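You operate a simulated robot arm through the tools that you are given. There is no shell and no other tool.

Carry out the task below with a simulated robot arm. There is one attempt and no reset: what you move stays moved.

TASK
Switch the film gauge on, zero it empty, then load the yellow ring.
Fine: zero with the tray pushed in; the ring ends on the tray, pulled out.
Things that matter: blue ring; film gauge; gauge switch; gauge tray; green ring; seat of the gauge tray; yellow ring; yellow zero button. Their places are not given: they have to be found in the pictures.

Only the result counts: the job must be done as asked and must still hold three seconds after the hand-in. Knocking over, shifting, dropping, spilling or breaking anything else fails it.

THE ROBOT
A 7-joint arm with a two-finger parallel gripper, fixed in place. Base frame: the origin is at the foot of the arm, x ahead of it, y to its left, z up. Lengths are in cm, angles in rad, forces in N, time in s.
Its first joint turns from -2.897 to 2.897 rad. Payload 4.4 kg.
Tool frame: the origin (TCP) lies between the finger pads and is the grasp point; the fingertips stand 2.3 cm ahead of it; z points along the fingers, y is the line along which they close. The gripper opens to 9.4 cm. The fingers are 3.8 cm wide and 1 cm thick; the gripper's body (5.4 by 9.6 cm) begins 3.9 cm behind the TCP.
Orientation is that of the tool frame in the base frame, as a unit quaternion [w, x, y, z]. With the fingers straight down and closing along the base's y, the tool's x points along the base's -x, its y along +y and its z along -z.

THE INTERFACE
- The arm moves only by the tool arm_command. Its arguments are lists of equal length, an entry for each row: "xyz": the shift along the tool's x, y, z in mm, a list of three; "dr": the turn, a rotation vector about the tool's x, y, z in rad, a list of three; "grip": the closure, from 0 (fully open) to 1 (shut). In form: {"xyz": [[tx, ty, tz], ...], "dr": [[rx, ry, rz], ...], "grip": [grip, ...]}. A call has 1 to 20 rows; each row shifts and turns the commanded pose from where the row before left it, along the tool's axes as they then stand. A row lasts 0.2 s, in which the tool goes at most 5 cm and 0.15 rad; a call with a longer step from one row to the next is refused whole, and so is a gripper value outside its range. A pose out of reach is approached as far as the arm can. The call stops where the force on the tool passes 40 N (or 10 N more than at its start, if that is more) or the arm is blocked; 0.2 s more then pass. Each finger travels about 7.2 cm/s and halts on what it meets, pressing with about 27 N; the grip force reading is that of the motor and also rises with nothing between the fingers. The clock runs only during rows and for 0.2 s after the last one: add rows that do not move to give the fingers time. The reply holds the time, the measured pose of the TCP, the force on the tool along the base axes, the opening and the grip force, in the units named above and with some noise, with the torque about the TCP (base axes, N m) and any sound that the robot's microphone picked up.
- Cameras (640 x 400 px; columns grow to the right, rows downward): "scene" is fixed at [5.04, 65.07, 161.37]; the picture's right is [-0.64, -0.77, 0.00], its down [-0.34, 0.28, -0.90] and it looks along [0.69, -0.58, -0.44] (base axes); focal length 351 px, centre (320, 200). "wrist" rides on the gripper at [8.6, 1.6, -7.4] in the tool frame; the picture's right is [-0.18, 0.98, 0.00], its down [-0.58, -0.11, -0.81] and it looks along [-0.79, -0.15, 0.59] (tool axes); focal length 243 px, centre (320, 200).
- snapshot(camera): a new picture of that camera. The clock stands still meanwhile.
- locate(camera, pixels): for up to 12 pixels [column, row] of the newest picture of that camera ("zoom" is the newest enlarged one), the place [x, y, z] in the base frame of the surface seen there, good to about 0.2 cm, but the place of the scene camera against the robot may be out by one fixed shift of up to 2.5 cm in any direction. The clock stands still meanwhile.
- enlarge(camera, box): a new picture of the part [left, top, right, bottom] of that camera's present view, enlarged. The clock stands still meanwhile.
- finish_job(): hands the job in; it is judged then, once.

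Unless the task says otherwise, let go and move clear before handing in.

The tools are called after ">>>" as name(argument=value, ...) on one line, values as JSON. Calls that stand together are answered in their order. arm_command: Moves the arm, as the interface text tells. Its arguments: {"type":"object","properties":{"xyz":{"type":"array","items":{"type":"array","items":{"type":"number"}}},"dr":{"type":"array","items":{"type":"array","items":{"type":"number"}}},"grip":{"type":"array","items":{"type":"number"}}},"required":["xyz","dr","grip"]} The other tools are called the same way: snapshot (camera) takes a picture; locate (camera, pixels) gives the place of the surface under pixels of a picture; enlarge (camera, box) takes an enlarged picture of a part of a camera's view; finish_job () hands the job in.

At the start:

```text
clock: 0.0
tcp_pos: [74.94, 12.04, 124.93]
tool_rot: [0.0, 0.0, 1.0, 0.0]
wrist_force: [-0.2, 0.4, 0.0]
wrist_torque: [-0.03, -0.01, 0.01]
grip_width: 9.4
finger_force: 0.1
```

scene: 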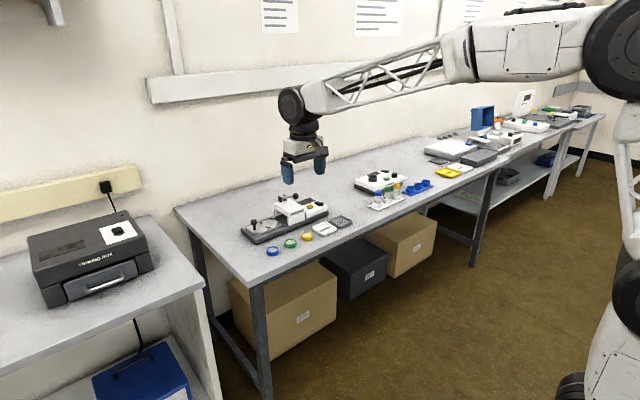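
wrist: 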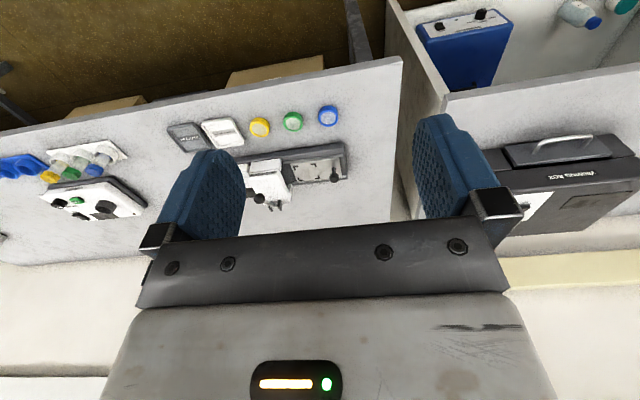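

The scene picture shows a gauge near (285,215) with blue (272,251), green (290,243) and yellow (306,237) rings in front of it. I'll enlarge this area in both cameras.

>>> enlarge(camera="scene", box=[230, 170, 390, 270])

>>> enlarge(camera="wrist", box=[160, 90, 400, 240])

```text
4.00 times, centred on (310, 220) of scene
```

zoom: 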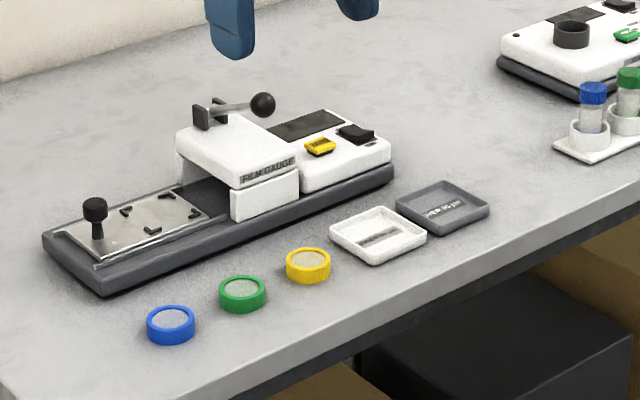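

```text
2.67 times, centred on (280, 165) of wrist
```

zoom: 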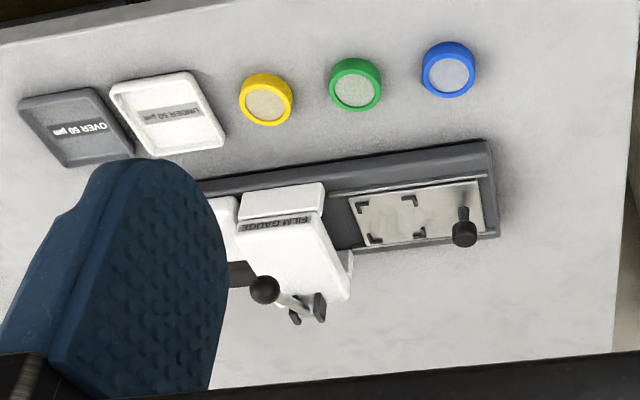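

The wrist zoom shows the tray with its knob at (465,233), seat corner marks around (385,220), and the rings. I'll locate these points.

>>> locate(camera="zoom", pixels=[[465, 235], [463, 214], [360, 205], [408, 200], [373, 238], [418, 232], [266, 104], [354, 90], [447, 74], [490, 150], [497, 235], [265, 290]])

>>> enlarge(camera="scene", box=[235, 180, 339, 245])

```text
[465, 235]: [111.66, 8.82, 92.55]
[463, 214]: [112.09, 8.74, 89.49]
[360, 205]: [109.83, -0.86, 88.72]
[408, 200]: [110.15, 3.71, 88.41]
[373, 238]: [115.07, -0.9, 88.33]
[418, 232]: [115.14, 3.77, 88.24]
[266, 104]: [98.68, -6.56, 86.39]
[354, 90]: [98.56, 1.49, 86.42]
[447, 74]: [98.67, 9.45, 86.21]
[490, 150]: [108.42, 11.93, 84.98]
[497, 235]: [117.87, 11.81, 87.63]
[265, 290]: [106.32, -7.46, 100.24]
```

```text
6.15 times, centred on (287, 212) of scene
```

zoom: 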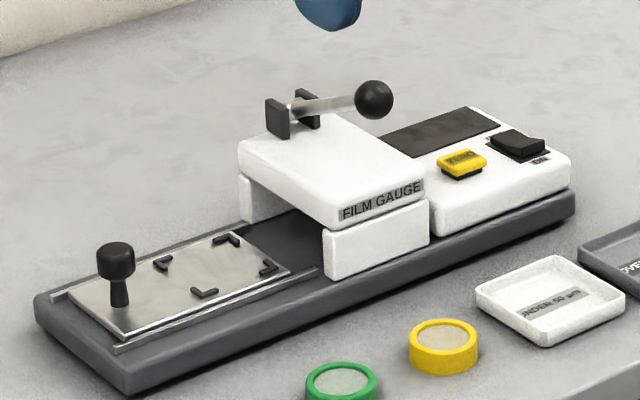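

The scene zoom shows the knob at (116,255), the zero button (462,162) and the switch (517,143). I'll locate these and compare the knob, seat and ring with the wrist camera's places to get the fixed shift.

>>> locate(camera="zoom", pixels=[[116, 247], [462, 160], [512, 138], [525, 150], [500, 137], [375, 98], [445, 330], [163, 263], [227, 239], [204, 293], [268, 268], [440, 130]])

>>> locate(camera="scene", pixels=[[306, 236], [290, 243], [272, 250], [289, 165], [320, 165], [290, 100], [620, 50]])

```text
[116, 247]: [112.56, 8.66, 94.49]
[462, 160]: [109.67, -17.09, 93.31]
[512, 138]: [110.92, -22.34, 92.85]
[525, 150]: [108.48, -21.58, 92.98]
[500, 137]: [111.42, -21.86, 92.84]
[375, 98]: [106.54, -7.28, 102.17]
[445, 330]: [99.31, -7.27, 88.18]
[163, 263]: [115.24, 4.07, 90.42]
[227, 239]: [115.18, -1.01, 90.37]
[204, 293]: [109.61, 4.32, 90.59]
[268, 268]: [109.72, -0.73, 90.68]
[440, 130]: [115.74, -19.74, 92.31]
```

```text
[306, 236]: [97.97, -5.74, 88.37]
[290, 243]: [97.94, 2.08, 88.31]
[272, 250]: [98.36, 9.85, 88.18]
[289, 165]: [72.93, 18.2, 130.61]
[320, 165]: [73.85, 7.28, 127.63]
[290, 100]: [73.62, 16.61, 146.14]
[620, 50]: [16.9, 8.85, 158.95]
```

The scene camera reads about 2.1 cm high in z and 0.2 cm in y against the wrist camera. That puts the button near (109.7,-17.2,91.2) and the switch near (109.7,-22,90.8). I'll move partway toward them with the fingers closing, to look closer and test the reach.

>>> arm_command(xyz=[[-15, -30, 15], [-15, -30, 15], [-15, -30, 15], [-15, -30, 15], [-15, -30, 15], [-15, -30, 10], [-15, -30, 10], [-15, -30, 10], [-15, -30, 10], [-15, -30, 10]], dr=[[0, 0, 0], [0, 0, 0], [0, 0, 0], [0, 0, 0], [0, 0, 0], [0, 0, 0], [0, 0, 0], [0, 0, 0], [0, 0, 0], [0, 0, 0]], grip=[1, 1, 1, 1, 1, 1, 1, 1, 1, 1])

>>> snapshot(camera="wrist")

>>> snapshot(camera="scene")

```text
clock: 2.2
tcp_pos: [90.19, -18.14, 112.37]
tool_rot: [0.0, 0.0, 1.0, 0.0]
wrist_force: [0.4, 0.0, -0.4]
wrist_torque: [0.02, 0.01, 0.02]
grip_width: 0.01
finger_force: 27.4
```

```text
taken
```

wrist: 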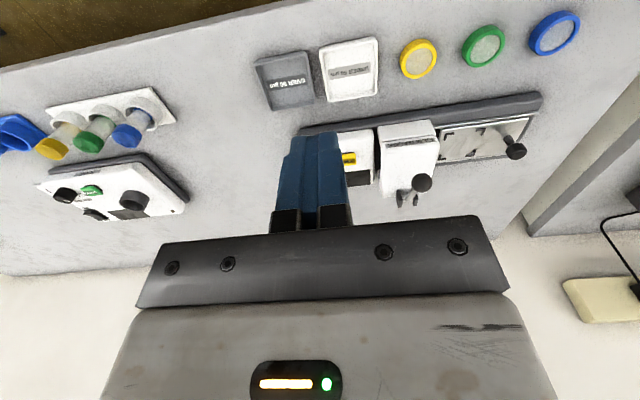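

```text
taken
```

scene: 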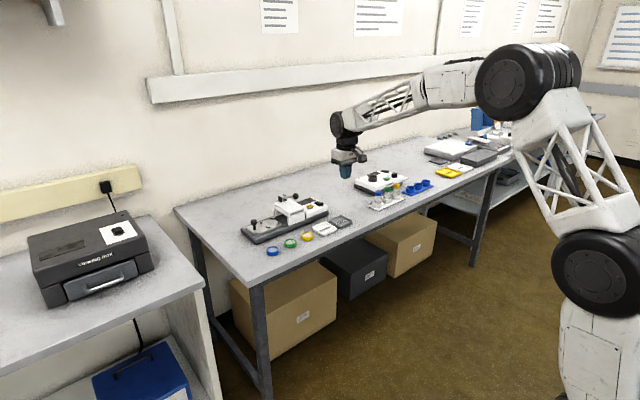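

The fingers hide the switch in the wrist view, but the scene view is clear around (318,206). I'll enlarge the console there.

>>> enlarge(camera="scene", box=[290, 190, 338, 220])

```text
13.33 times, centred on (314, 205) of scene
```

zoom: 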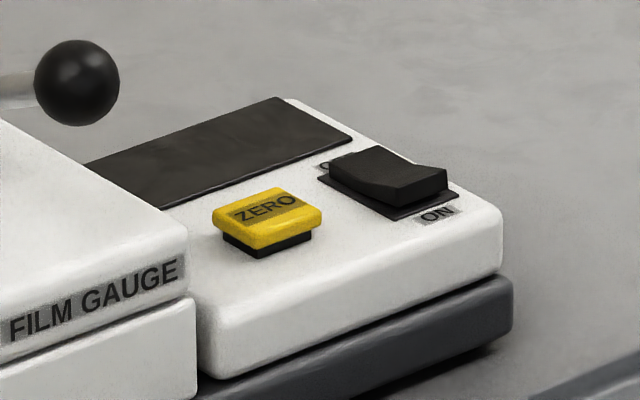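

The rocker's raised end, near (420,180), is on the ON side facing the robot, so I need to press that end down. I'll locate points on the rocker, the button and the lever ball.

>>> locate(camera="zoom", pixels=[[345, 160], [385, 190], [400, 178], [420, 170], [440, 180], [375, 155], [265, 205], [225, 217], [310, 215], [268, 232], [480, 225], [78, 85]])

```text
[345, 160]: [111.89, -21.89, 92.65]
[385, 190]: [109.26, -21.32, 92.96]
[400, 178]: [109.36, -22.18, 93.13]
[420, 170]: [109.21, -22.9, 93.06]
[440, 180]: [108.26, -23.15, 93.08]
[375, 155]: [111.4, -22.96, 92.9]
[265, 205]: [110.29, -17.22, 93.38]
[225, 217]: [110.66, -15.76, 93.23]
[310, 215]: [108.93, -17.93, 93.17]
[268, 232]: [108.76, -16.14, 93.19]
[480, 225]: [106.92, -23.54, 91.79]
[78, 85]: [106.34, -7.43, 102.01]
```

The rocker spans about x 108 to 112.5, with y near -22.6 and its raised end near z 91 after correction. I'll move to a point above and behind that end to check the reach and view.

>>> arm_command(xyz=[[-25, -7, 16], [-25, -7, 16], [-25, -7, 16], [-25, -7, 16], [-25, -8, 16], [-25, -8, 14], [0, 0, 0]], dr=[[0, 0, 0], [0, 0, 0], [0, 0, 0], [0, 0, 0], [0, 0, 0], [0, 0, 0], [0, 0, 0]], grip=[1, 1, 1, 1, 1, 1, 1])

>>> snapshot(camera="wrist")

>>> enlarge(camera="scene", box=[250, 160, 362, 230])

```text
clock: 3.8
tcp_pos: [105.2, -22.34, 103.02]
tool_rot: [0.0, 0.001, 1.0, 0.001]
wrist_force: [-0.7, 0.4, 0.9]
wrist_torque: [-0.01, 0.0, 0.02]
grip_width: 0.0
finger_force: 26.5
```

```text
taken
```

wrist: 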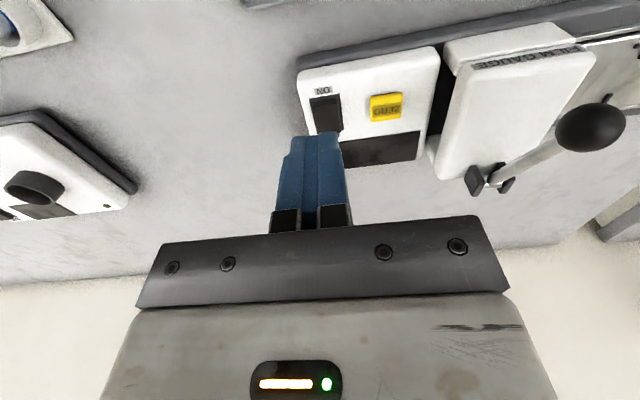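

```text
5.71 times, centred on (306, 195) of scene
```

zoom: 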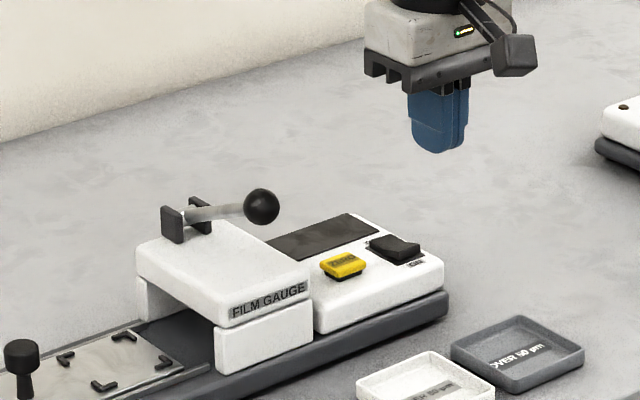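

The arm reaches this area. The wrist view now shows the ON end at (325,100), the zero button at (385,107) and the display at (390,150), so I'll locate them accurately.

>>> locate(camera="wrist", pixels=[[325, 100], [313, 100], [338, 98], [325, 112], [325, 125], [341, 128], [385, 107], [373, 98], [400, 96], [402, 115], [590, 125], [323, 90]])

>>> enlarge(camera="wrist", box=[280, 60, 440, 160])

```text
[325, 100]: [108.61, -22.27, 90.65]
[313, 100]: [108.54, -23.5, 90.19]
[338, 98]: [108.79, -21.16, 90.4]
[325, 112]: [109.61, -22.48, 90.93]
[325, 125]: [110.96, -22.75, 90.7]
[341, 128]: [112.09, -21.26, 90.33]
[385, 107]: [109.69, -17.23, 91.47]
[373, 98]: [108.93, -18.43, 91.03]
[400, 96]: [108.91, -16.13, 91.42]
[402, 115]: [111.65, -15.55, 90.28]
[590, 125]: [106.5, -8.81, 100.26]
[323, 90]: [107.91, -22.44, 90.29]
```

```text
4.00 times, centred on (360, 110) of wrist
```

zoom: 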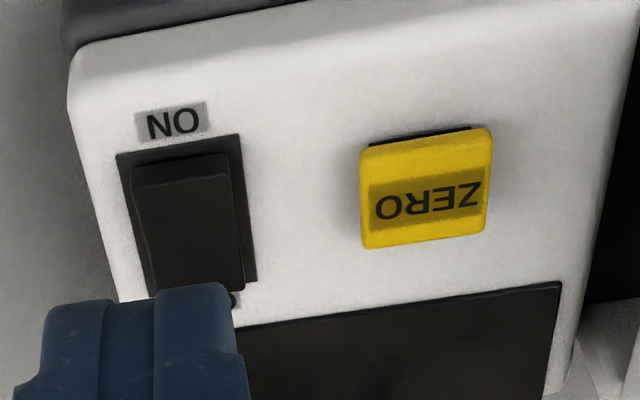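

The rocker's raised ON end is at about (108.6,-22.3,90.9) with its pivot near x 110.4. I'll move the closed fingertip over x 108.2 and descend to just above it.

>>> arm_command(xyz=[[-15, 0, 0], [-15, 0, 0], [0, 0, 25], [0, 0, 25], [0, 0, 25], [0, 0, 8], [0, 0, 0], [0, 0, 0]], dr=[[0, 0, 0], [0, 0, 0], [0, 0, 0], [0, 0, 0], [0, 0, 0], [0, 0, 0], [0, 0, 0], [0, 0, 0]], grip=[1, 1, 1, 1, 1, 1, 1, 1])

>>> enlarge(camera="scene", box=[282, 180, 346, 220])

```text
clock: 5.6
tcp_pos: [108.02, -22.34, 94.61]
tool_rot: [0.001, -0.001, 1.0, 0.0]
wrist_force: [-1.0, -0.4, -0.3]
wrist_torque: [0.01, 0.0, -0.01]
grip_width: 0.01
finger_force: 27.0
```

```text
10.00 times, centred on (314, 200) of scene
```

zoom: 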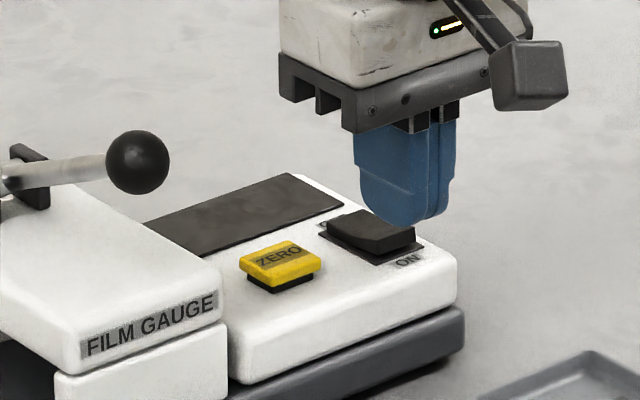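

The closed fingertip hangs just above the raised ON end, at about (410,225). I'll press down in small steps.

>>> arm_command(xyz=[[0, 0, 5], [0, 0, 4], [0, 0, 3], [0, 0, 2], [0, 0, 2], [0, 0, 2], [0, 0, 2], [0, 0, 2]], dr=[[0, 0, 0], [0, 0, 0], [0, 0, 0], [0, 0, 0], [0, 0, 0], [0, 0, 0], [0, 0, 0], [0, 0, 0]], grip=[1, 1, 1, 1, 1, 1, 1, 1])

>>> enlarge(camera="scene", box=[282, 180, 346, 220])

```text
clock: 7.2
tcp_pos: [107.94, -22.5, 93.35]
tool_rot: [0.003, 0.0, 1.0, -0.001]
wrist_force: [-0.5, -0.5, 4.8]
wrist_torque: [-0.02, -0.08, 0.03]
grip_width: 0.01
finger_force: 27.0
stopped in row 7: the force on the tool passed its limit at 44 N (the readings are from after the stop); the commanded pose is now the measured one
```

```text
10.00 times, centred on (314, 200) of scene
```

zoom: 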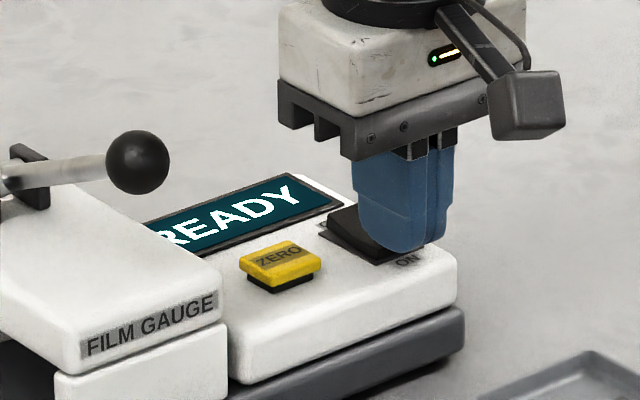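

The display now reads READY, so the switch is on. I'll lift clear and go over to the tray knob near (111.7,8.8).

>>> arm_command(xyz=[[0, 0, -20], [0, 0, -30], [0, 0, -35], [0, 0, -35], [0, 0, -35], [-3, 39, 0], [-3, 39, 0], [-3, 39, 0], [-3, 39, 0], [-3, 39, 0], [-3, 39, 0], [-3, 39, 0], [-3, 39, 0], [0, 0, 0]], dr=[[0, 0, 0], [0, 0, 0], [0, 0, 0], [0, 0, 0], [0, 0, 0], [0, 0, 0], [0, 0, 0], [0, 0, 0], [0, 0, 0], [0, 0, 0], [0, 0, 0], [0, 0, 0], [0, 0, 0], [0, 0, 0]], grip=[1, 1, 1, 1, 1, 1, 1, 1, 1, 1, 1, 1, 1, 1])

>>> arm_command(xyz=[[0, 0, 0], [0, 0, 0], [0, 0, 0], [0, 0, 0], [0, 0, 0], [0, 0, 0], [0, 0, 0], [0, 0, 0], [0, 0, 0], [0, 0, 0], [0, 0, 0], [0, 0, 0]], dr=[[0, 0, 0.1428], [0, 0, 0.1428], [0, 0, 0.1428], [0, 0, 0.1428], [0, 0, 0.1428], [0, 0, 0.1428], [0, 0, 0.1428], [0, 0, 0.1428], [0, 0, 0.1428], [0, 0, 0.1428], [0, 0, 0.1428], [0, 0, 0]], grip=[0.4, 0.4, 0.4, 0.4, 0.4, 0.4, 0.4, 0.4, 0.4, 0.4, 0.4, 0.4])

>>> snapshot(camera="wrist")

>>> enlarge(camera="scene", box=[230, 160, 342, 230])

```text
clock: 10.2
tcp_pos: [110.4, 8.72, 108.89]
tool_rot: [0.003, -0.001, 1.0, -0.001]
wrist_force: [-0.3, -0.4, -0.5]
wrist_torque: [0.0, -0.05, -0.01]
grip_width: 0.01
finger_force: 26.5
```

```text
clock: 12.8
tcp_pos: [110.35, 8.69, 108.7]
tool_rot: [0.003, 0.707, 0.707, 0.001]
wrist_force: [0.3, -0.5, -1.0]
wrist_torque: [0.01, 0.03, 0.0]
grip_width: 5.63
finger_force: 0.1
```

```text
taken
```

wrist: 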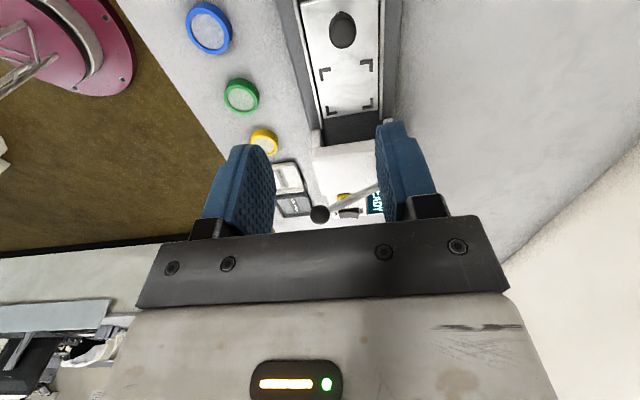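

```text
5.71 times, centred on (286, 195) of scene
```

zoom: 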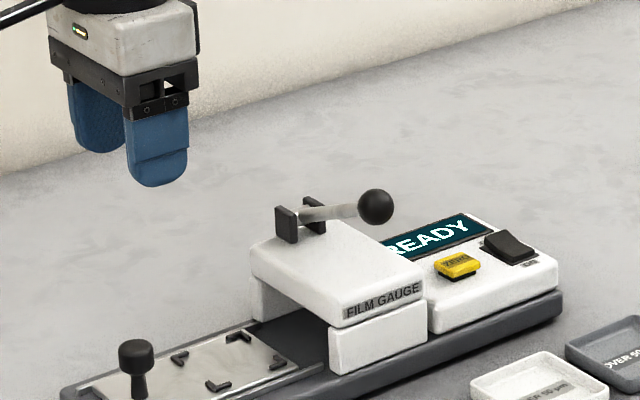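

The wrist camera now looks down the tray, with the knob at (342,30), the seat marks around (345,88) and the bridge edge at (345,140). I'll locate them.

>>> locate(camera="wrist", pixels=[[342, 22], [342, 40], [330, 28], [354, 30], [325, 72], [367, 66], [328, 110], [370, 103], [330, 140], [360, 145], [320, 214], [385, 130]])

>>> enlarge(camera="wrist", box=[260, 0, 452, 120])

```text
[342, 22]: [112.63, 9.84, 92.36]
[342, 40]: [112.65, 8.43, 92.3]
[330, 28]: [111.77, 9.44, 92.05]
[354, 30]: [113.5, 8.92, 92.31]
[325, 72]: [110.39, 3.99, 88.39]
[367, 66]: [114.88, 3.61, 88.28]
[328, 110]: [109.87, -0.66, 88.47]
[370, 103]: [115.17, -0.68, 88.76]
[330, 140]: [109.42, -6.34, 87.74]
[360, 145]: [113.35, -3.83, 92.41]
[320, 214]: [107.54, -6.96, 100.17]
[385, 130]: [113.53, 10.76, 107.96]
```

```text
3.33 times, centred on (356, 60) of wrist
```

zoom: 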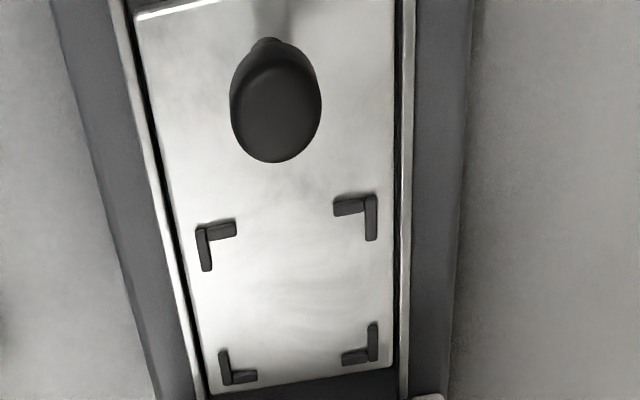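

The knob is centred at about (112.65,9.1) with its top at z 92.4, and the tray plate is at z 88.4. I'll descend with the fingers either side of it along x, in two stages.

>>> arm_command(xyz=[[2, 12, 0], [2, 11, 0], [0, 0, 30], [0, 0, 30], [0, 0, 30], [0, 0, 20], [0, 0, 0]], dr=[[0, 0, 0], [0, 0, 0], [0, 0, 0], [0, 0, 0], [0, 0, 0], [0, 0, 0], [0, 0, 0]], grip=[0.4, 0.4, 0.4, 0.4, 0.4, 0.4, 0.4])

>>> snapshot(camera="wrist")

>>> enlarge(camera="scene", box=[230, 170, 326, 230])

```text
clock: 14.4
tcp_pos: [112.78, 9.28, 97.61]
tool_rot: [0.002, 0.707, 0.708, 0.0]
wrist_force: [-0.9, 0.0, -0.4]
wrist_torque: [-0.02, 0.01, -0.02]
grip_width: 5.63
finger_force: 0.1
```

```text
taken
```

wrist: 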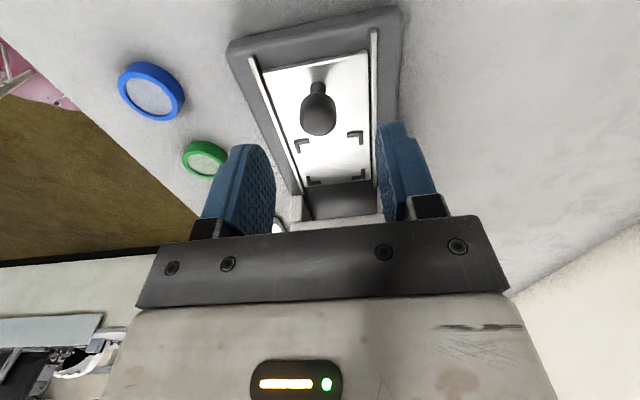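

```text
6.67 times, centred on (278, 200) of scene
```

zoom: 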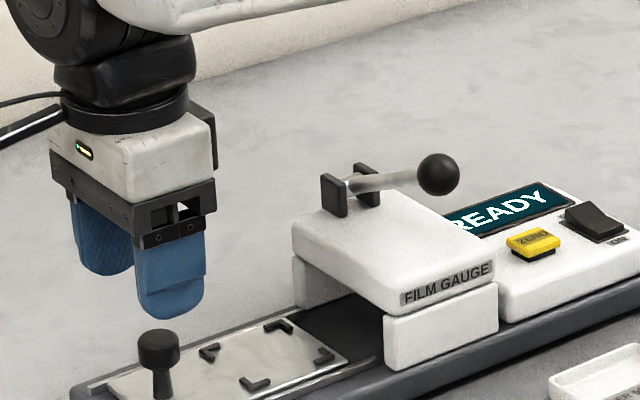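

The knob at (317,115) sits between the fingers. I'll locate it again from this height to refine the centring.

>>> locate(camera="wrist", pixels=[[303, 118], [331, 118], [317, 108], [317, 130], [317, 88], [296, 148], [360, 140], [317, 150], [240, 45], [395, 20]])

```text
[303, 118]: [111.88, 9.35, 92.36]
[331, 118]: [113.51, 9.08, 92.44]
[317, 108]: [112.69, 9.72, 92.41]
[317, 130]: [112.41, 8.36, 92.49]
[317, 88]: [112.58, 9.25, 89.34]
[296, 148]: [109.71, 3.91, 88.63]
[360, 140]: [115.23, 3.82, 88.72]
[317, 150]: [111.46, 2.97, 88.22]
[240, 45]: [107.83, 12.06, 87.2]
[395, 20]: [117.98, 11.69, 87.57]
```

The knob centre is (112.65,9.1), aligned within 2 mm. I'll descend 5.7 cm and close on it.

>>> arm_command(xyz=[[-2, -1, 20], [0, 0, 20], [0, 0, 10], [0, 0, 7], [0, 0, 0], [0, 0, 0], [0, 0, 0], [0, 0, 0], [0, 0, 0]], dr=[[0, 0, 0], [0, 0, 0], [0, 0, 0], [0, 0, 0], [0, 0, 0], [0, 0, 0], [0, 0, 0], [0, 0, 0], [0, 0, 0]], grip=[0.4, 0.4, 0.4, 0.4, 0.4, 0.85, 0.85, 0.85, 0.85])

>>> enlarge(camera="scene", box=[230, 180, 310, 230])

```text
clock: 16.4
tcp_pos: [112.62, 8.9, 91.99]
tool_rot: [0.002, 0.707, 0.707, 0.001]
wrist_force: [-26.0, -0.7, 2.7]
wrist_torque: [-0.06, 0.29, -0.08]
grip_width: 2.55
finger_force: 12.8
```

```text
8.00 times, centred on (270, 205) of scene
```

zoom: 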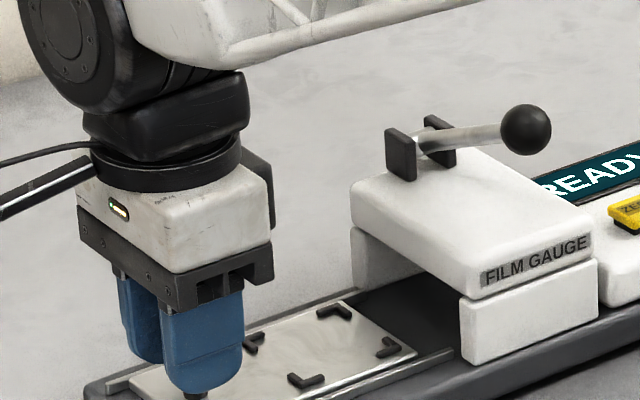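

The grip stopped at 2.55 cm with -26 N along x, so only the robot-side finger touches the knob. I'll shift the tool about 2 mm toward -x to centre it, with the grip eased.

>>> arm_command(xyz=[[0, 0, 0], [0, -2, 0], [0, 0, 0], [0, 0, 0], [0, 0, 0]], dr=[[0, 0, 0], [0, 0, 0], [0, 0, 0], [0, 0, 0], [0, 0, 0]], grip=[0.65, 0.65, 0.65, 0.8, 0.8])

```text
clock: 17.6
tcp_pos: [112.46, 9.04, 92.11]
tool_rot: [0.003, 0.707, 0.707, 0.002]
wrist_force: [14.2, 0.2, -0.9]
wrist_torque: [0.03, -0.13, 0.01]
grip_width: 2.51
finger_force: 7.3
```

The force is now +14 N along x at 2.51 cm, so the knob is held between both fingers. I'll nudge it 0.5 mm to balance and then start pushing the tray in along -y.

>>> arm_command(xyz=[[0, 0.6, 0], [-6, 0, 0], [-6, 0, 0], [-6, 0, 0], [-6, 0, 0], [0, 0, 0]], dr=[[0, 0, 0], [0, 0, 0], [0, 0, 0], [0, 0, 0], [0, 0, 0], [0, 0, 0]], grip=[0.8, 0.8, 0.8, 0.8, 0.8, 0.8])

>>> enlarge(camera="scene", box=[230, 180, 310, 230])

```text
clock: 19.0
tcp_pos: [112.41, 6.44, 92.12]
tool_rot: [0.002, 0.707, 0.707, 0.0]
wrist_force: [-9.7, 0.3, 8.8]
wrist_torque: [0.0, 0.14, 0.04]
grip_width: 2.36
finger_force: 44.8
```

```text
8.00 times, centred on (270, 205) of scene
```

zoom: 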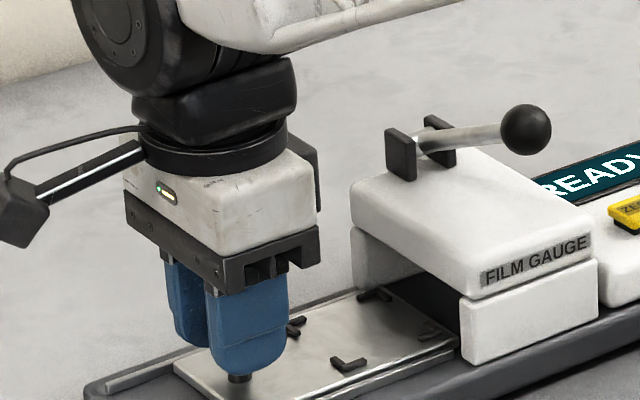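

The tray slides with the knob, and its plate now enters the bridge at about (440,345). I'll push on 4 cm.

>>> arm_command(xyz=[[-7, 0, 0], [-7, 0, 0], [-7, 0, 0], [-7, 0, 0], [-7, 0, 0], [-5, 0, 0], [0, 0, 0]], dr=[[0, 0, 0], [0, 0, 0], [0, 0, 0], [0, 0, 0], [0, 0, 0], [0, 0, 0], [0, 0, 0]], grip=[0.8, 0.8, 0.8, 0.8, 0.8, 0.8, 0.8])

>>> enlarge(camera="scene", box=[230, 180, 310, 230])

>>> snapshot(camera="wrist")

```text
clock: 20.6
tcp_pos: [112.47, 2.42, 92.09]
tool_rot: [0.002, 0.707, 0.707, 0.001]
wrist_force: [-19.9, -0.1, 21.9]
wrist_torque: [-0.02, 0.18, 0.01]
grip_width: 2.33
finger_force: 45.0
```

```text
8.00 times, centred on (270, 205) of scene
```

zoom: 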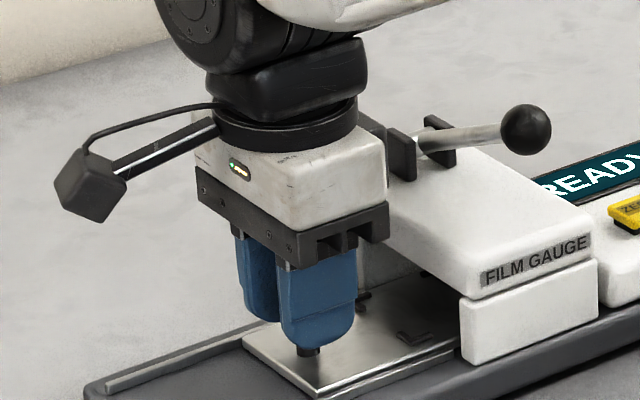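

```text
taken
```

wrist: 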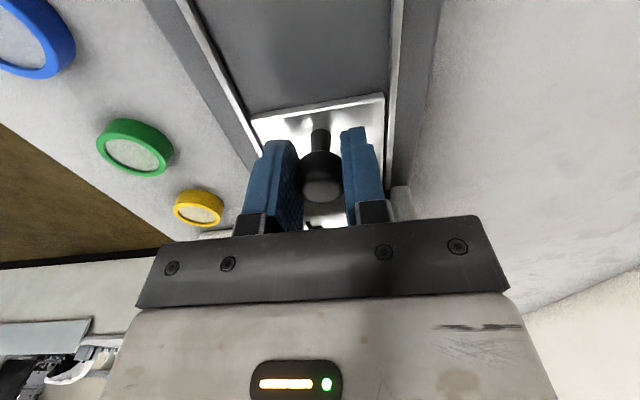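

Side loads have built up (-20 N in x, +22 N in z), and the gripper body is nearing the bridge. I'll locate the bridge's front face and top in the zoom before going on.

>>> enlarge(camera="scene", box=[240, 180, 336, 240])

>>> locate(camera="zoom", pixels=[[330, 180], [400, 240], [360, 170], [300, 147], [320, 140], [460, 215], [330, 280], [400, 290], [250, 250], [450, 180], [180, 260], [300, 270]])

```text
6.67 times, centred on (288, 210) of scene
```

zoom: 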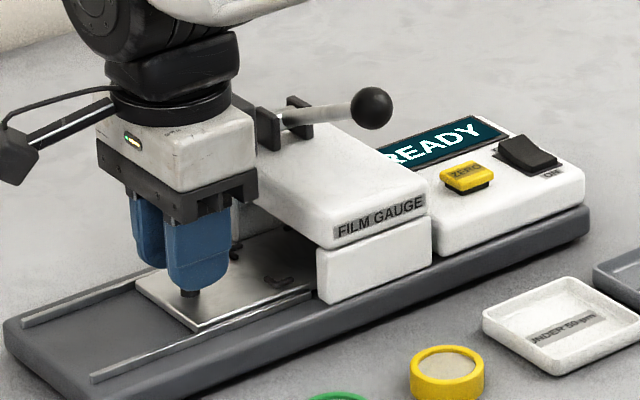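

```text
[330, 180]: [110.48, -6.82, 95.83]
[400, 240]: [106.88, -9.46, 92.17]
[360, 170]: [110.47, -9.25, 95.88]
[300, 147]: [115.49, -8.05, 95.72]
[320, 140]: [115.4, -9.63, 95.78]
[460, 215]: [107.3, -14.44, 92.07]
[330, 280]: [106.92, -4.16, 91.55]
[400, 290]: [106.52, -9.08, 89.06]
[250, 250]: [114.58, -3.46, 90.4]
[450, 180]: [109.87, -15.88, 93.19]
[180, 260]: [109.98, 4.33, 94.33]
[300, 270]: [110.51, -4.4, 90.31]
```

The bridge top is at true z 93.7, below the gripper body at about 96. The body clears it, and the lever posts are beyond y -5. I'll relax the side loads by about 1 mm and continue pushing.

>>> arm_command(xyz=[[0, -0.7, -1.2], [0, 0, 0], [-4, 0, 0], [-4, 0, 0], [-4, 0, 0], [0, 0, 0]], dr=[[0, 0, 0], [0, 0, 0], [0, 0, 0], [0, 0, 0], [0, 0, 0], [0, 0, 0]], grip=[0.8, 0.8, 0.8, 0.8, 0.8, 0.8])

```text
clock: 21.7
tcp_pos: [112.43, 1.51, 92.14]
tool_rot: [0.003, 0.708, 0.707, 0.001]
wrist_force: [17.6, 0.7, -6.3]
wrist_torque: [0.1, -0.23, 0.0]
grip_width: 2.35
finger_force: 45.3
stopped in row 5: the force on the tool passed its limit at 43 N (the readings are from after the stop); the commanded pose is now the measured one
```

The push stopped at y 1.51 with 43 N, after about 7.5 cm of travel. I'll try a gentle further push to tell an end stop from a jam.

>>> arm_command(xyz=[[0, 0.4, 0], [-2, 0, 0], [-2, 0, 0], [-2, 0, 0]], dr=[[0, 0, 0], [0, 0, 0], [0, 0, 0], [0, 0, 0]], grip=[0.8, 0.8, 0.8, 0.8])

>>> enlarge(camera="scene", box=[240, 180, 336, 240])

>>> snapshot(camera="wrist")

```text
clock: 22.7
tcp_pos: [112.59, 1.06, 92.05]
tool_rot: [0.002, 0.707, 0.707, 0.001]
wrist_force: [-1.7, 0.8, -5.6]
wrist_torque: [0.03, 0.03, -0.02]
grip_width: 2.34
finger_force: 45.0
```

```text
6.67 times, centred on (288, 210) of scene
```

zoom: 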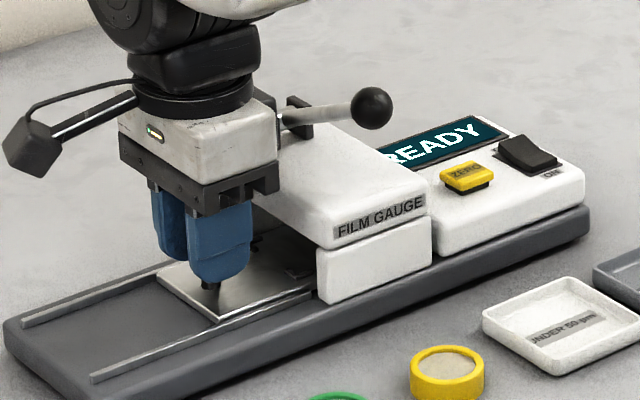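

```text
taken
```

wrist: 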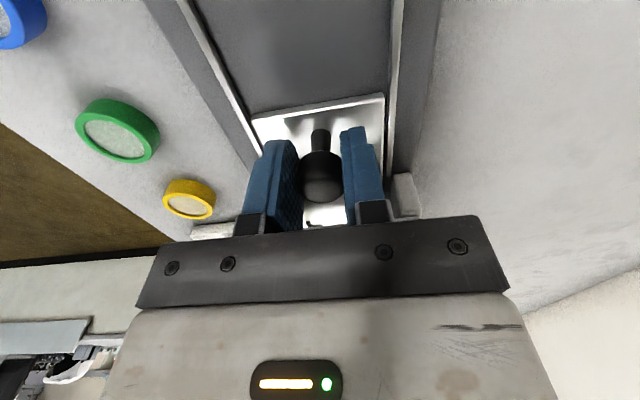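

The tray moved on to y 1.06 with small forces, so it was a lateral bind and not the end. I'll continue pushing.

>>> arm_command(xyz=[[-3, 0, 0], [-3, 0, 0], [-3, 0, 0], [-3, 0, 0], [-2, 0, 0], [-2, 0, 0]], dr=[[0, 0, 0], [0, 0, 0], [0, 0, 0], [0, 0, 0], [0, 0, 0], [0, 0, 0]], grip=[0.8, 0.8, 0.8, 0.8, 0.8, 0.8])

```text
clock: 24.1
tcp_pos: [112.46, -0.42, 92.09]
tool_rot: [0.001, 0.706, 0.708, 0.002]
wrist_force: [13.8, 12.1, -12.1]
wrist_torque: [-0.29, -0.2, 0.11]
grip_width: 2.37
finger_force: 45.2
```

At y -0.42 a +12 N force along y appeared, which suggests the end stop. I'll push a few millimetres more to confirm.

>>> arm_command(xyz=[[0, 0.5, -0.4], [-2, 0, 0], [-2, 0, 0], [-2, 0, 0]], dr=[[0, 0, 0], [0, 0, 0], [0, 0, 0], [0, 0, 0]], grip=[0.8, 0.8, 0.8, 0.8])

>>> enlarge(camera="scene", box=[240, 180, 336, 240])

```text
clock: 25.1
tcp_pos: [112.51, -1.13, 92.26]
tool_rot: [0.002, 0.707, 0.707, 0.002]
wrist_force: [-4.1, 36.0, -2.6]
wrist_torque: [0.49, 0.07, -0.01]
grip_width: 2.35
finger_force: 45.0
```

```text
6.67 times, centred on (288, 210) of scene
```

zoom: 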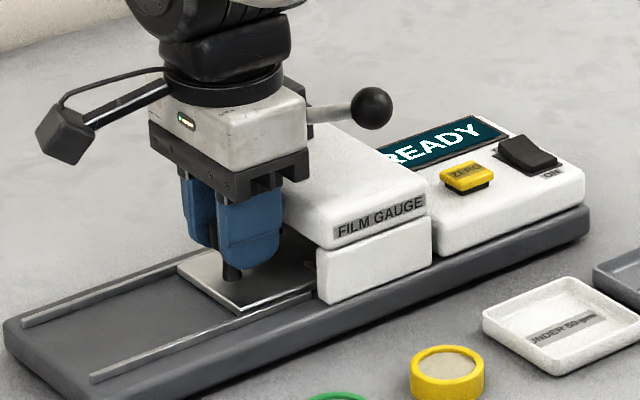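

The y force is now 36 N at y -1.13. I'll release, lift off and look at where the tray and knob really are.

>>> arm_command(xyz=[[2, 0, 0], [0, 0, 0], [0, 0, 0], [0, 0, 0], [0, 0, -20], [0, 0, -30], [20, 0, -30], [30, 0, -30], [30, 0, -30], [0, 0, 0]], dr=[[0, 0, 0], [0, 0, 0], [0, 0, 0], [0, 0, 0], [0, 0, 0], [0, 0, 0], [0, 0, 0], [0, 0, 0], [0, 0, 0], [0, 0, 0]], grip=[0.8, 0.4, 0.4, 0.4, 0.4, 0.4, 0.4, 0.4, 0.4, 0.4])

>>> snapshot(camera="wrist")

>>> enlarge(camera="scene", box=[240, 180, 336, 240])

```text
clock: 27.3
tcp_pos: [112.39, 7.02, 106.18]
tool_rot: [0.003, 0.706, 0.708, 0.001]
wrist_force: [0.4, 0.4, -0.1]
wrist_torque: [0.0, -0.01, 0.01]
grip_width: 5.65
finger_force: 0.1
```

```text
taken
```

wrist: 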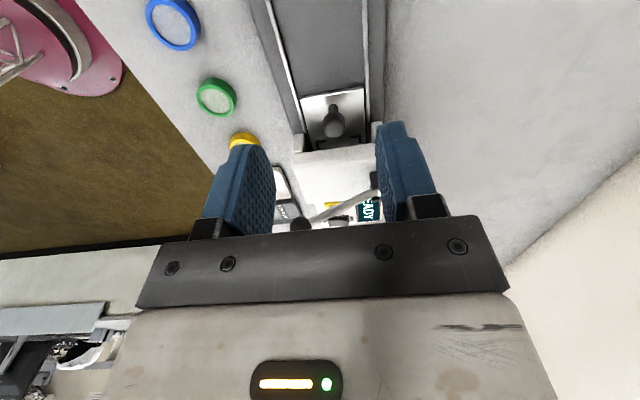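

```text
6.67 times, centred on (288, 210) of scene
```

zoom: 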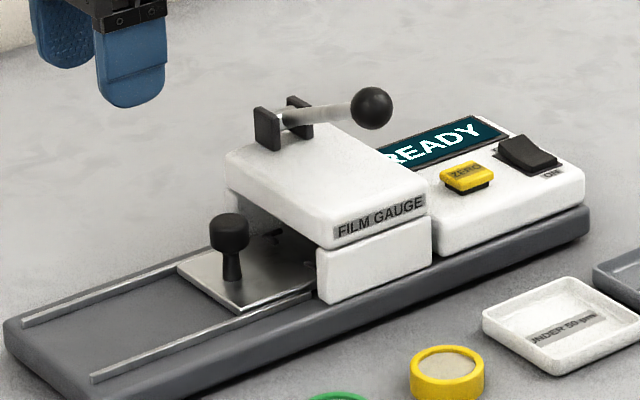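

>>> enlarge(camera="scene", box=[264, 192, 304, 217])

>>> locate(camera="wrist", pixels=[[334, 118], [334, 126], [326, 120], [343, 120], [334, 104], [310, 98], [360, 90], [345, 148], [375, 180], [308, 150]])

```text
16.00 times, centred on (284, 204) of scene
```

zoom: 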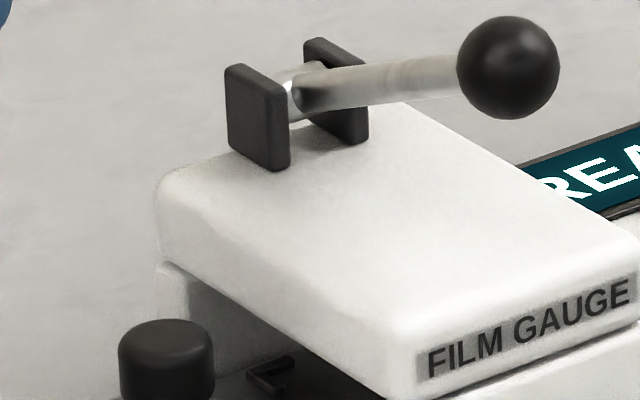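

```text
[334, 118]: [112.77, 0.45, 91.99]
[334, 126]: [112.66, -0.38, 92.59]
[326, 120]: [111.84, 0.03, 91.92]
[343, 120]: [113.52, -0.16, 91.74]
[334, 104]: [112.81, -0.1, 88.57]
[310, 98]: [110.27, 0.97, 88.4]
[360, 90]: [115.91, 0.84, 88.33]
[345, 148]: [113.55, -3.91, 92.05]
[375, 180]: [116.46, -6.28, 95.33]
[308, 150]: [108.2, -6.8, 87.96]
```

The knob now sits at about y -0.2, 9.3 cm in, and the seat lies under the bridge centre, so the tray is fully in. I'll rotate back so the camera stays clear of the lever, then go above the zero button at (109.7,-17.2).

>>> arm_command(xyz=[[0, 0, -4], [0, 0, -4], [0, 0, -4], [0, 0, -4], [0, 0, -4], [0, 0, 0], [0, 0, 0], [0, 0, 0], [0, 0, 0], [0, 0, 0], [0, 0, 0], [0, 0, 0]], dr=[[0, 0, -0.1428], [0, 0, -0.1428], [0, 0, -0.1428], [0, 0, -0.1428], [0, 0, -0.1428], [0, 0, -0.1428], [0, 0, -0.1428], [0, 0, -0.1428], [0, 0, -0.1428], [0, 0, -0.1428], [0, 0, -0.1428], [0, 0, 0]], grip=[1, 1, 1, 1, 1, 1, 1, 1, 1, 1, 1, 1])

>>> arm_command(xyz=[[3, -35, 0], [3, -35, 0], [4, -35, 0], [4, -35, 0], [4, -35, 0], [4, -35, 0], [4, -34, 0], [0, 0, 0], [0, 0, 0]], dr=[[0, 0, 0], [0, 0, 0], [0, 0, 0], [0, 0, 0], [0, 0, 0], [0, 0, 0], [0, 0, 0], [0, 0, 0], [0, 0, 0]], grip=[1, 1, 1, 1, 1, 1, 1, 1, 1])

>>> snapshot(camera="wrist")

>>> enlarge(camera="scene", box=[260, 170, 340, 220])

```text
clock: 29.9
tcp_pos: [112.44, 7.03, 108.08]
tool_rot: [0.003, 0.0, 1.0, -0.001]
wrist_force: [0.4, -0.8, 0.1]
wrist_torque: [-0.03, 0.02, 0.0]
grip_width: 0.05
finger_force: 26.5
```

```text
clock: 31.9
tcp_pos: [109.84, -17.4, 108.31]
tool_rot: [0.002, 0.0, 1.0, 0.0]
wrist_force: [0.5, -0.6, 0.2]
wrist_torque: [-0.01, 0.0, 0.02]
grip_width: 0.01
finger_force: 26.5
```

```text
taken
```

wrist: 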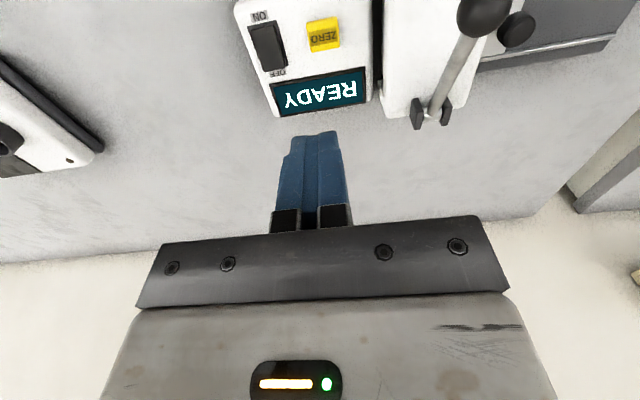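

```text
8.00 times, centred on (300, 195) of scene
```

zoom: 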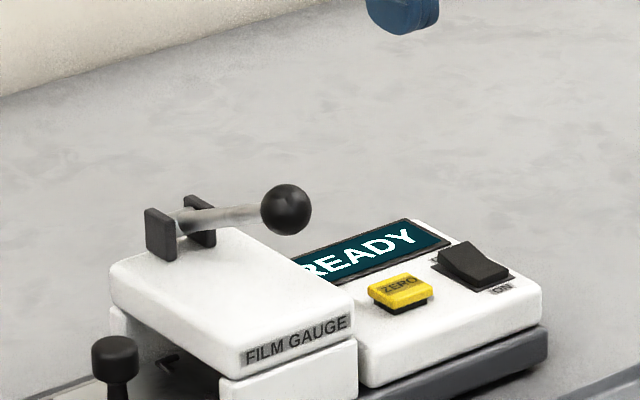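

The button is at (325,33) in the wrist view. I'll locate it once more before pressing.

>>> locate(camera="wrist", pixels=[[325, 33], [313, 22], [337, 18], [314, 48], [338, 46]])

```text
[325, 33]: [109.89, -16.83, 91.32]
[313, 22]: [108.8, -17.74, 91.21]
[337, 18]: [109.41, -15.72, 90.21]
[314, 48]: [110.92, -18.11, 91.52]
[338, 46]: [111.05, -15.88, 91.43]
```

The button centre is about (109.85,-17.0) with its top at z 91.4. I'll descend to just above it and then press in 1.5 mm steps.

>>> arm_command(xyz=[[0, 3, 30], [0, 0, 30], [0, 0, 30], [0, 0, 30], [0, 0, 18], [0, 0, 0], [0, 0, 3], [0, 0, 2], [0, 0, 1.5], [0, 0, 1.5], [0, 0, 1.5], [0, 0, 1.5], [0, 0, 1.5], [0, 0, 1.5]], dr=[[0, 0, 0], [0, 0, 0], [0, 0, 0], [0, 0, 0], [0, 0, 0], [0, 0, 0], [0, 0, 0], [0, 0, 0], [0, 0, 0], [0, 0, 0], [0, 0, 0], [0, 0, 0], [0, 0, 0], [0, 0, 0]], grip=[1, 1, 1, 1, 1, 1, 1, 1, 1, 1, 1, 1, 1, 1])

>>> enlarge(camera="scene", box=[260, 170, 340, 220])

```text
clock: 34.9
tcp_pos: [109.98, -17.12, 93.1]
tool_rot: [0.004, 0.001, 1.0, -0.001]
wrist_force: [1.1, 3.5, 7.7]
wrist_torque: [0.08, 0.03, 0.0]
grip_width: 0.02
finger_force: 27.2
heard: click
```

```text
8.00 times, centred on (300, 195) of scene
```

zoom: 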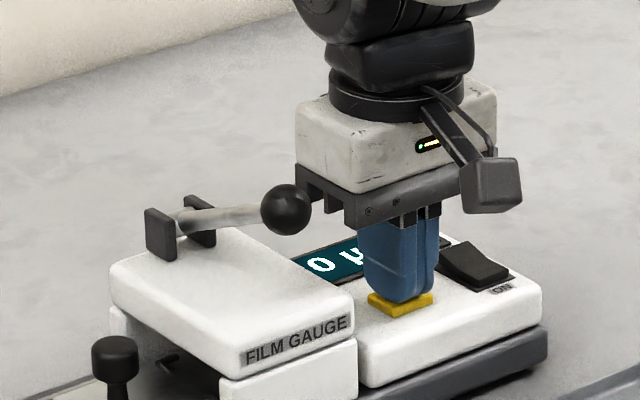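

A click was heard and the display shows "0 µ…", so the gauge is zeroed. I'll lift straight up and check the display.

>>> arm_command(xyz=[[0, 0, -10], [0, 0, -25], [0, 0, -30], [0, 0, -30], [0, 0, -30], [0, 0, -30], [0, 0, 0]], dr=[[0, 0, 0], [0, 0, 0], [0, 0, 0], [0, 0, 0], [0, 0, 0], [0, 0, 0], [0, 0, 0]], grip=[1, 1, 1, 1, 1, 1, 1])

>>> enlarge(camera="scene", box=[240, 175, 336, 235])

>>> snapshot(camera="wrist")

```text
clock: 36.5
tcp_pos: [109.63, -17.15, 108.67]
tool_rot: [0.002, 0.0, 1.0, -0.001]
wrist_force: [0.4, -0.4, -0.6]
wrist_torque: [0.02, -0.04, 0.02]
grip_width: 0.0
finger_force: 27.1
```

```text
6.67 times, centred on (288, 205) of scene
```

zoom: 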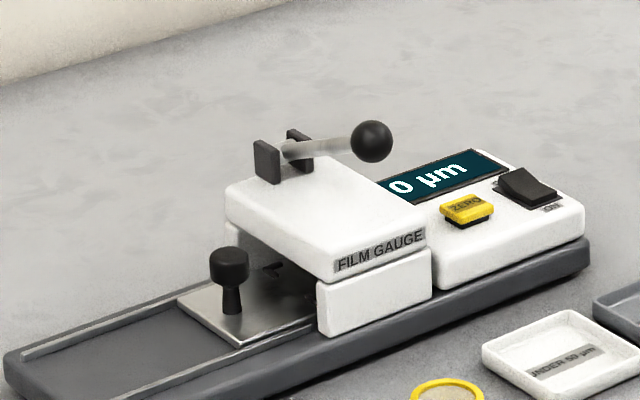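

```text
taken
```

wrist: 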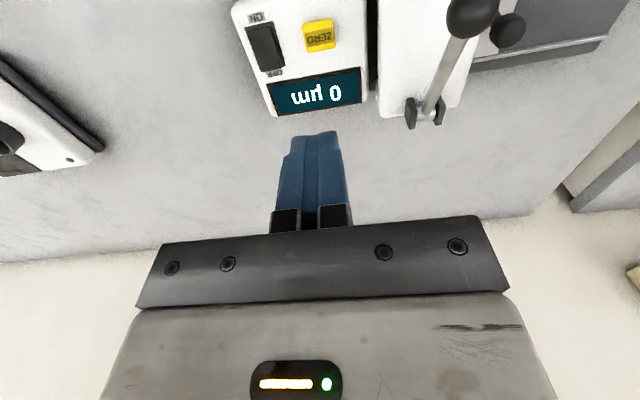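

The display reads 0 µm. Next I'll return to above the tray, rotate and go over the knob to pull the tray out.

>>> arm_command(xyz=[[-4, 34, 0], [-4, 34, 0], [-4, 34, 0], [-4, 34, 0], [-4, 34, 0], [-4, 34, 0], [-5, 37, 0], [0, 0, 0]], dr=[[0, 0, 0], [0, 0, 0], [0, 0, 0], [0, 0, 0], [0, 0, 0], [0, 0, 0], [0, 0, 0], [0, 0, 0]], grip=[1, 1, 1, 1, 1, 1, 1, 1])

>>> arm_command(xyz=[[0, 0, 0], [0, 0, 0], [0, 0, 0], [0, 0, 0], [0, 0, 0], [0, 0, 0], [0, 0, 0], [0, 0, 0], [0, 0, 0], [0, 0, 0], [0, 0, 0], [0, 0, 0]], dr=[[0, 0, 0.1428], [0, 0, 0.1428], [0, 0, 0.1428], [0, 0, 0.1428], [0, 0, 0.1428], [0, 0, 0.1428], [0, 0, 0.1428], [0, 0, 0.1428], [0, 0, 0.1428], [0, 0, 0.1428], [0, 0, 0.1428], [0, 0, 0]], grip=[0.4, 0.4, 0.4, 0.4, 0.4, 0.4, 0.4, 0.4, 0.4, 0.4, 0.4, 0.4])

>>> snapshot(camera="wrist")

```text
clock: 38.3
tcp_pos: [112.45, 6.91, 108.64]
tool_rot: [0.002, 0.0, 1.0, 0.0]
wrist_force: [-0.4, 0.4, -0.2]
wrist_torque: [0.02, -0.01, -0.01]
grip_width: 0.0
finger_force: 26.9
```

```text
clock: 40.9
tcp_pos: [112.8, 6.95, 108.47]
tool_rot: [0.002, 0.707, 0.707, 0.001]
wrist_force: [0.2, -0.6, -0.8]
wrist_torque: [-0.01, -0.02, 0.05]
grip_width: 5.65
finger_force: 0.0
```

```text
taken
```

wrist: 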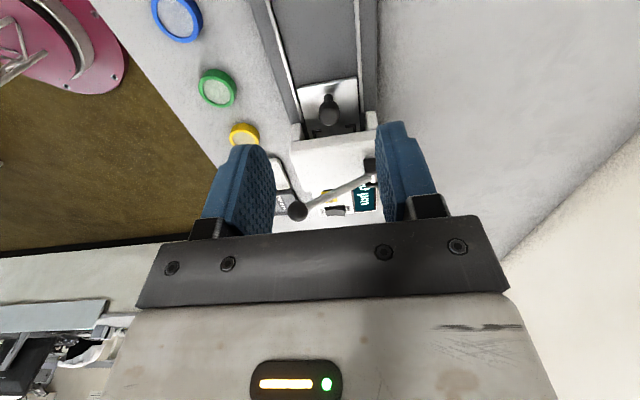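

The knob at (330,112) is in view and the tray is still in. I'll go over it at y 0.4, descend and grip.

>>> arm_command(xyz=[[-33, -1, 0], [-32, -2, 0], [0, 0, 35], [0, 0, 35], [0, 0, 35], [0, 0, 30], [0, 0, 20], [0, 0, 8], [0, 0, 0], [0, 0, 0], [0, 0, 0], [0, 0, 0], [0, 0, 0]], dr=[[0, 0, 0], [0, 0, 0], [0, 0, 0], [0, 0, 0], [0, 0, 0], [0, 0, 0], [0, 0, 0], [0, 0, 0], [0, 0, 0], [0, 0, 0], [0, 0, 0], [0, 0, 0], [0, 0, 0]], grip=[0.4, 0.4, 0.4, 0.4, 0.4, 0.4, 0.4, 0.4, 0.4, 0.7, 0.8, 0.8, 0.8])

>>> enlarge(camera="scene", box=[240, 180, 336, 240])

```text
clock: 43.7
tcp_pos: [112.54, 0.45, 92.25]
tool_rot: [0.003, 0.707, 0.707, 0.001]
wrist_force: [-14.2, 1.0, 1.5]
wrist_torque: [-0.02, 0.18, -0.19]
grip_width: 2.48
finger_force: 7.1
```

```text
6.67 times, centred on (288, 210) of scene
```

zoom: 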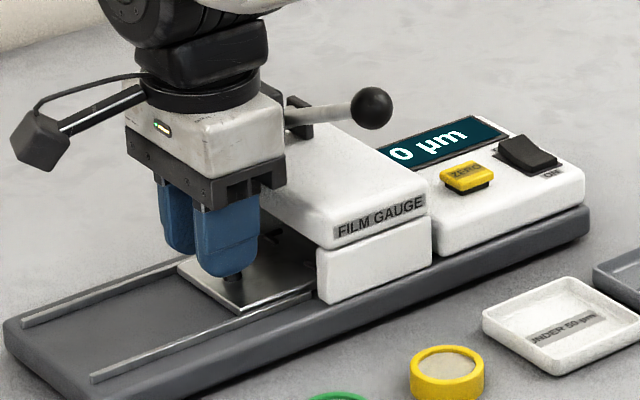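

The grip is at 2.48 cm with -14 N in x, so the tool is about 0.7 mm off. I'll centre it and pull the tray out along +y.

>>> arm_command(xyz=[[0, -0.7, 0], [0, 0, 0], [4, 0, 0], [6, 0, 0], [6, 0, 0], [6, 0, 0], [6, 0, 0], [0, 0, 0]], dr=[[0, 0, 0], [0, 0, 0], [0, 0, 0], [0, 0, 0], [0, 0, 0], [0, 0, 0], [0, 0, 0], [0, 0, 0]], grip=[0.8, 0.8, 0.8, 0.8, 0.8, 0.8, 0.8, 0.8])

>>> enlarge(camera="scene", box=[240, 180, 336, 240])

```text
clock: 45.5
tcp_pos: [112.45, 3.19, 92.27]
tool_rot: [0.004, 0.707, 0.707, 0.003]
wrist_force: [17.3, -0.4, 4.4]
wrist_torque: [-0.07, -0.28, 0.17]
grip_width: 2.34
finger_force: 45.1
```

```text
6.67 times, centred on (288, 210) of scene
```

zoom: 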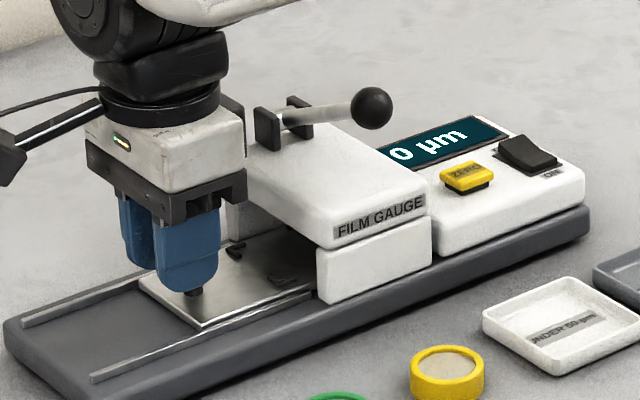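

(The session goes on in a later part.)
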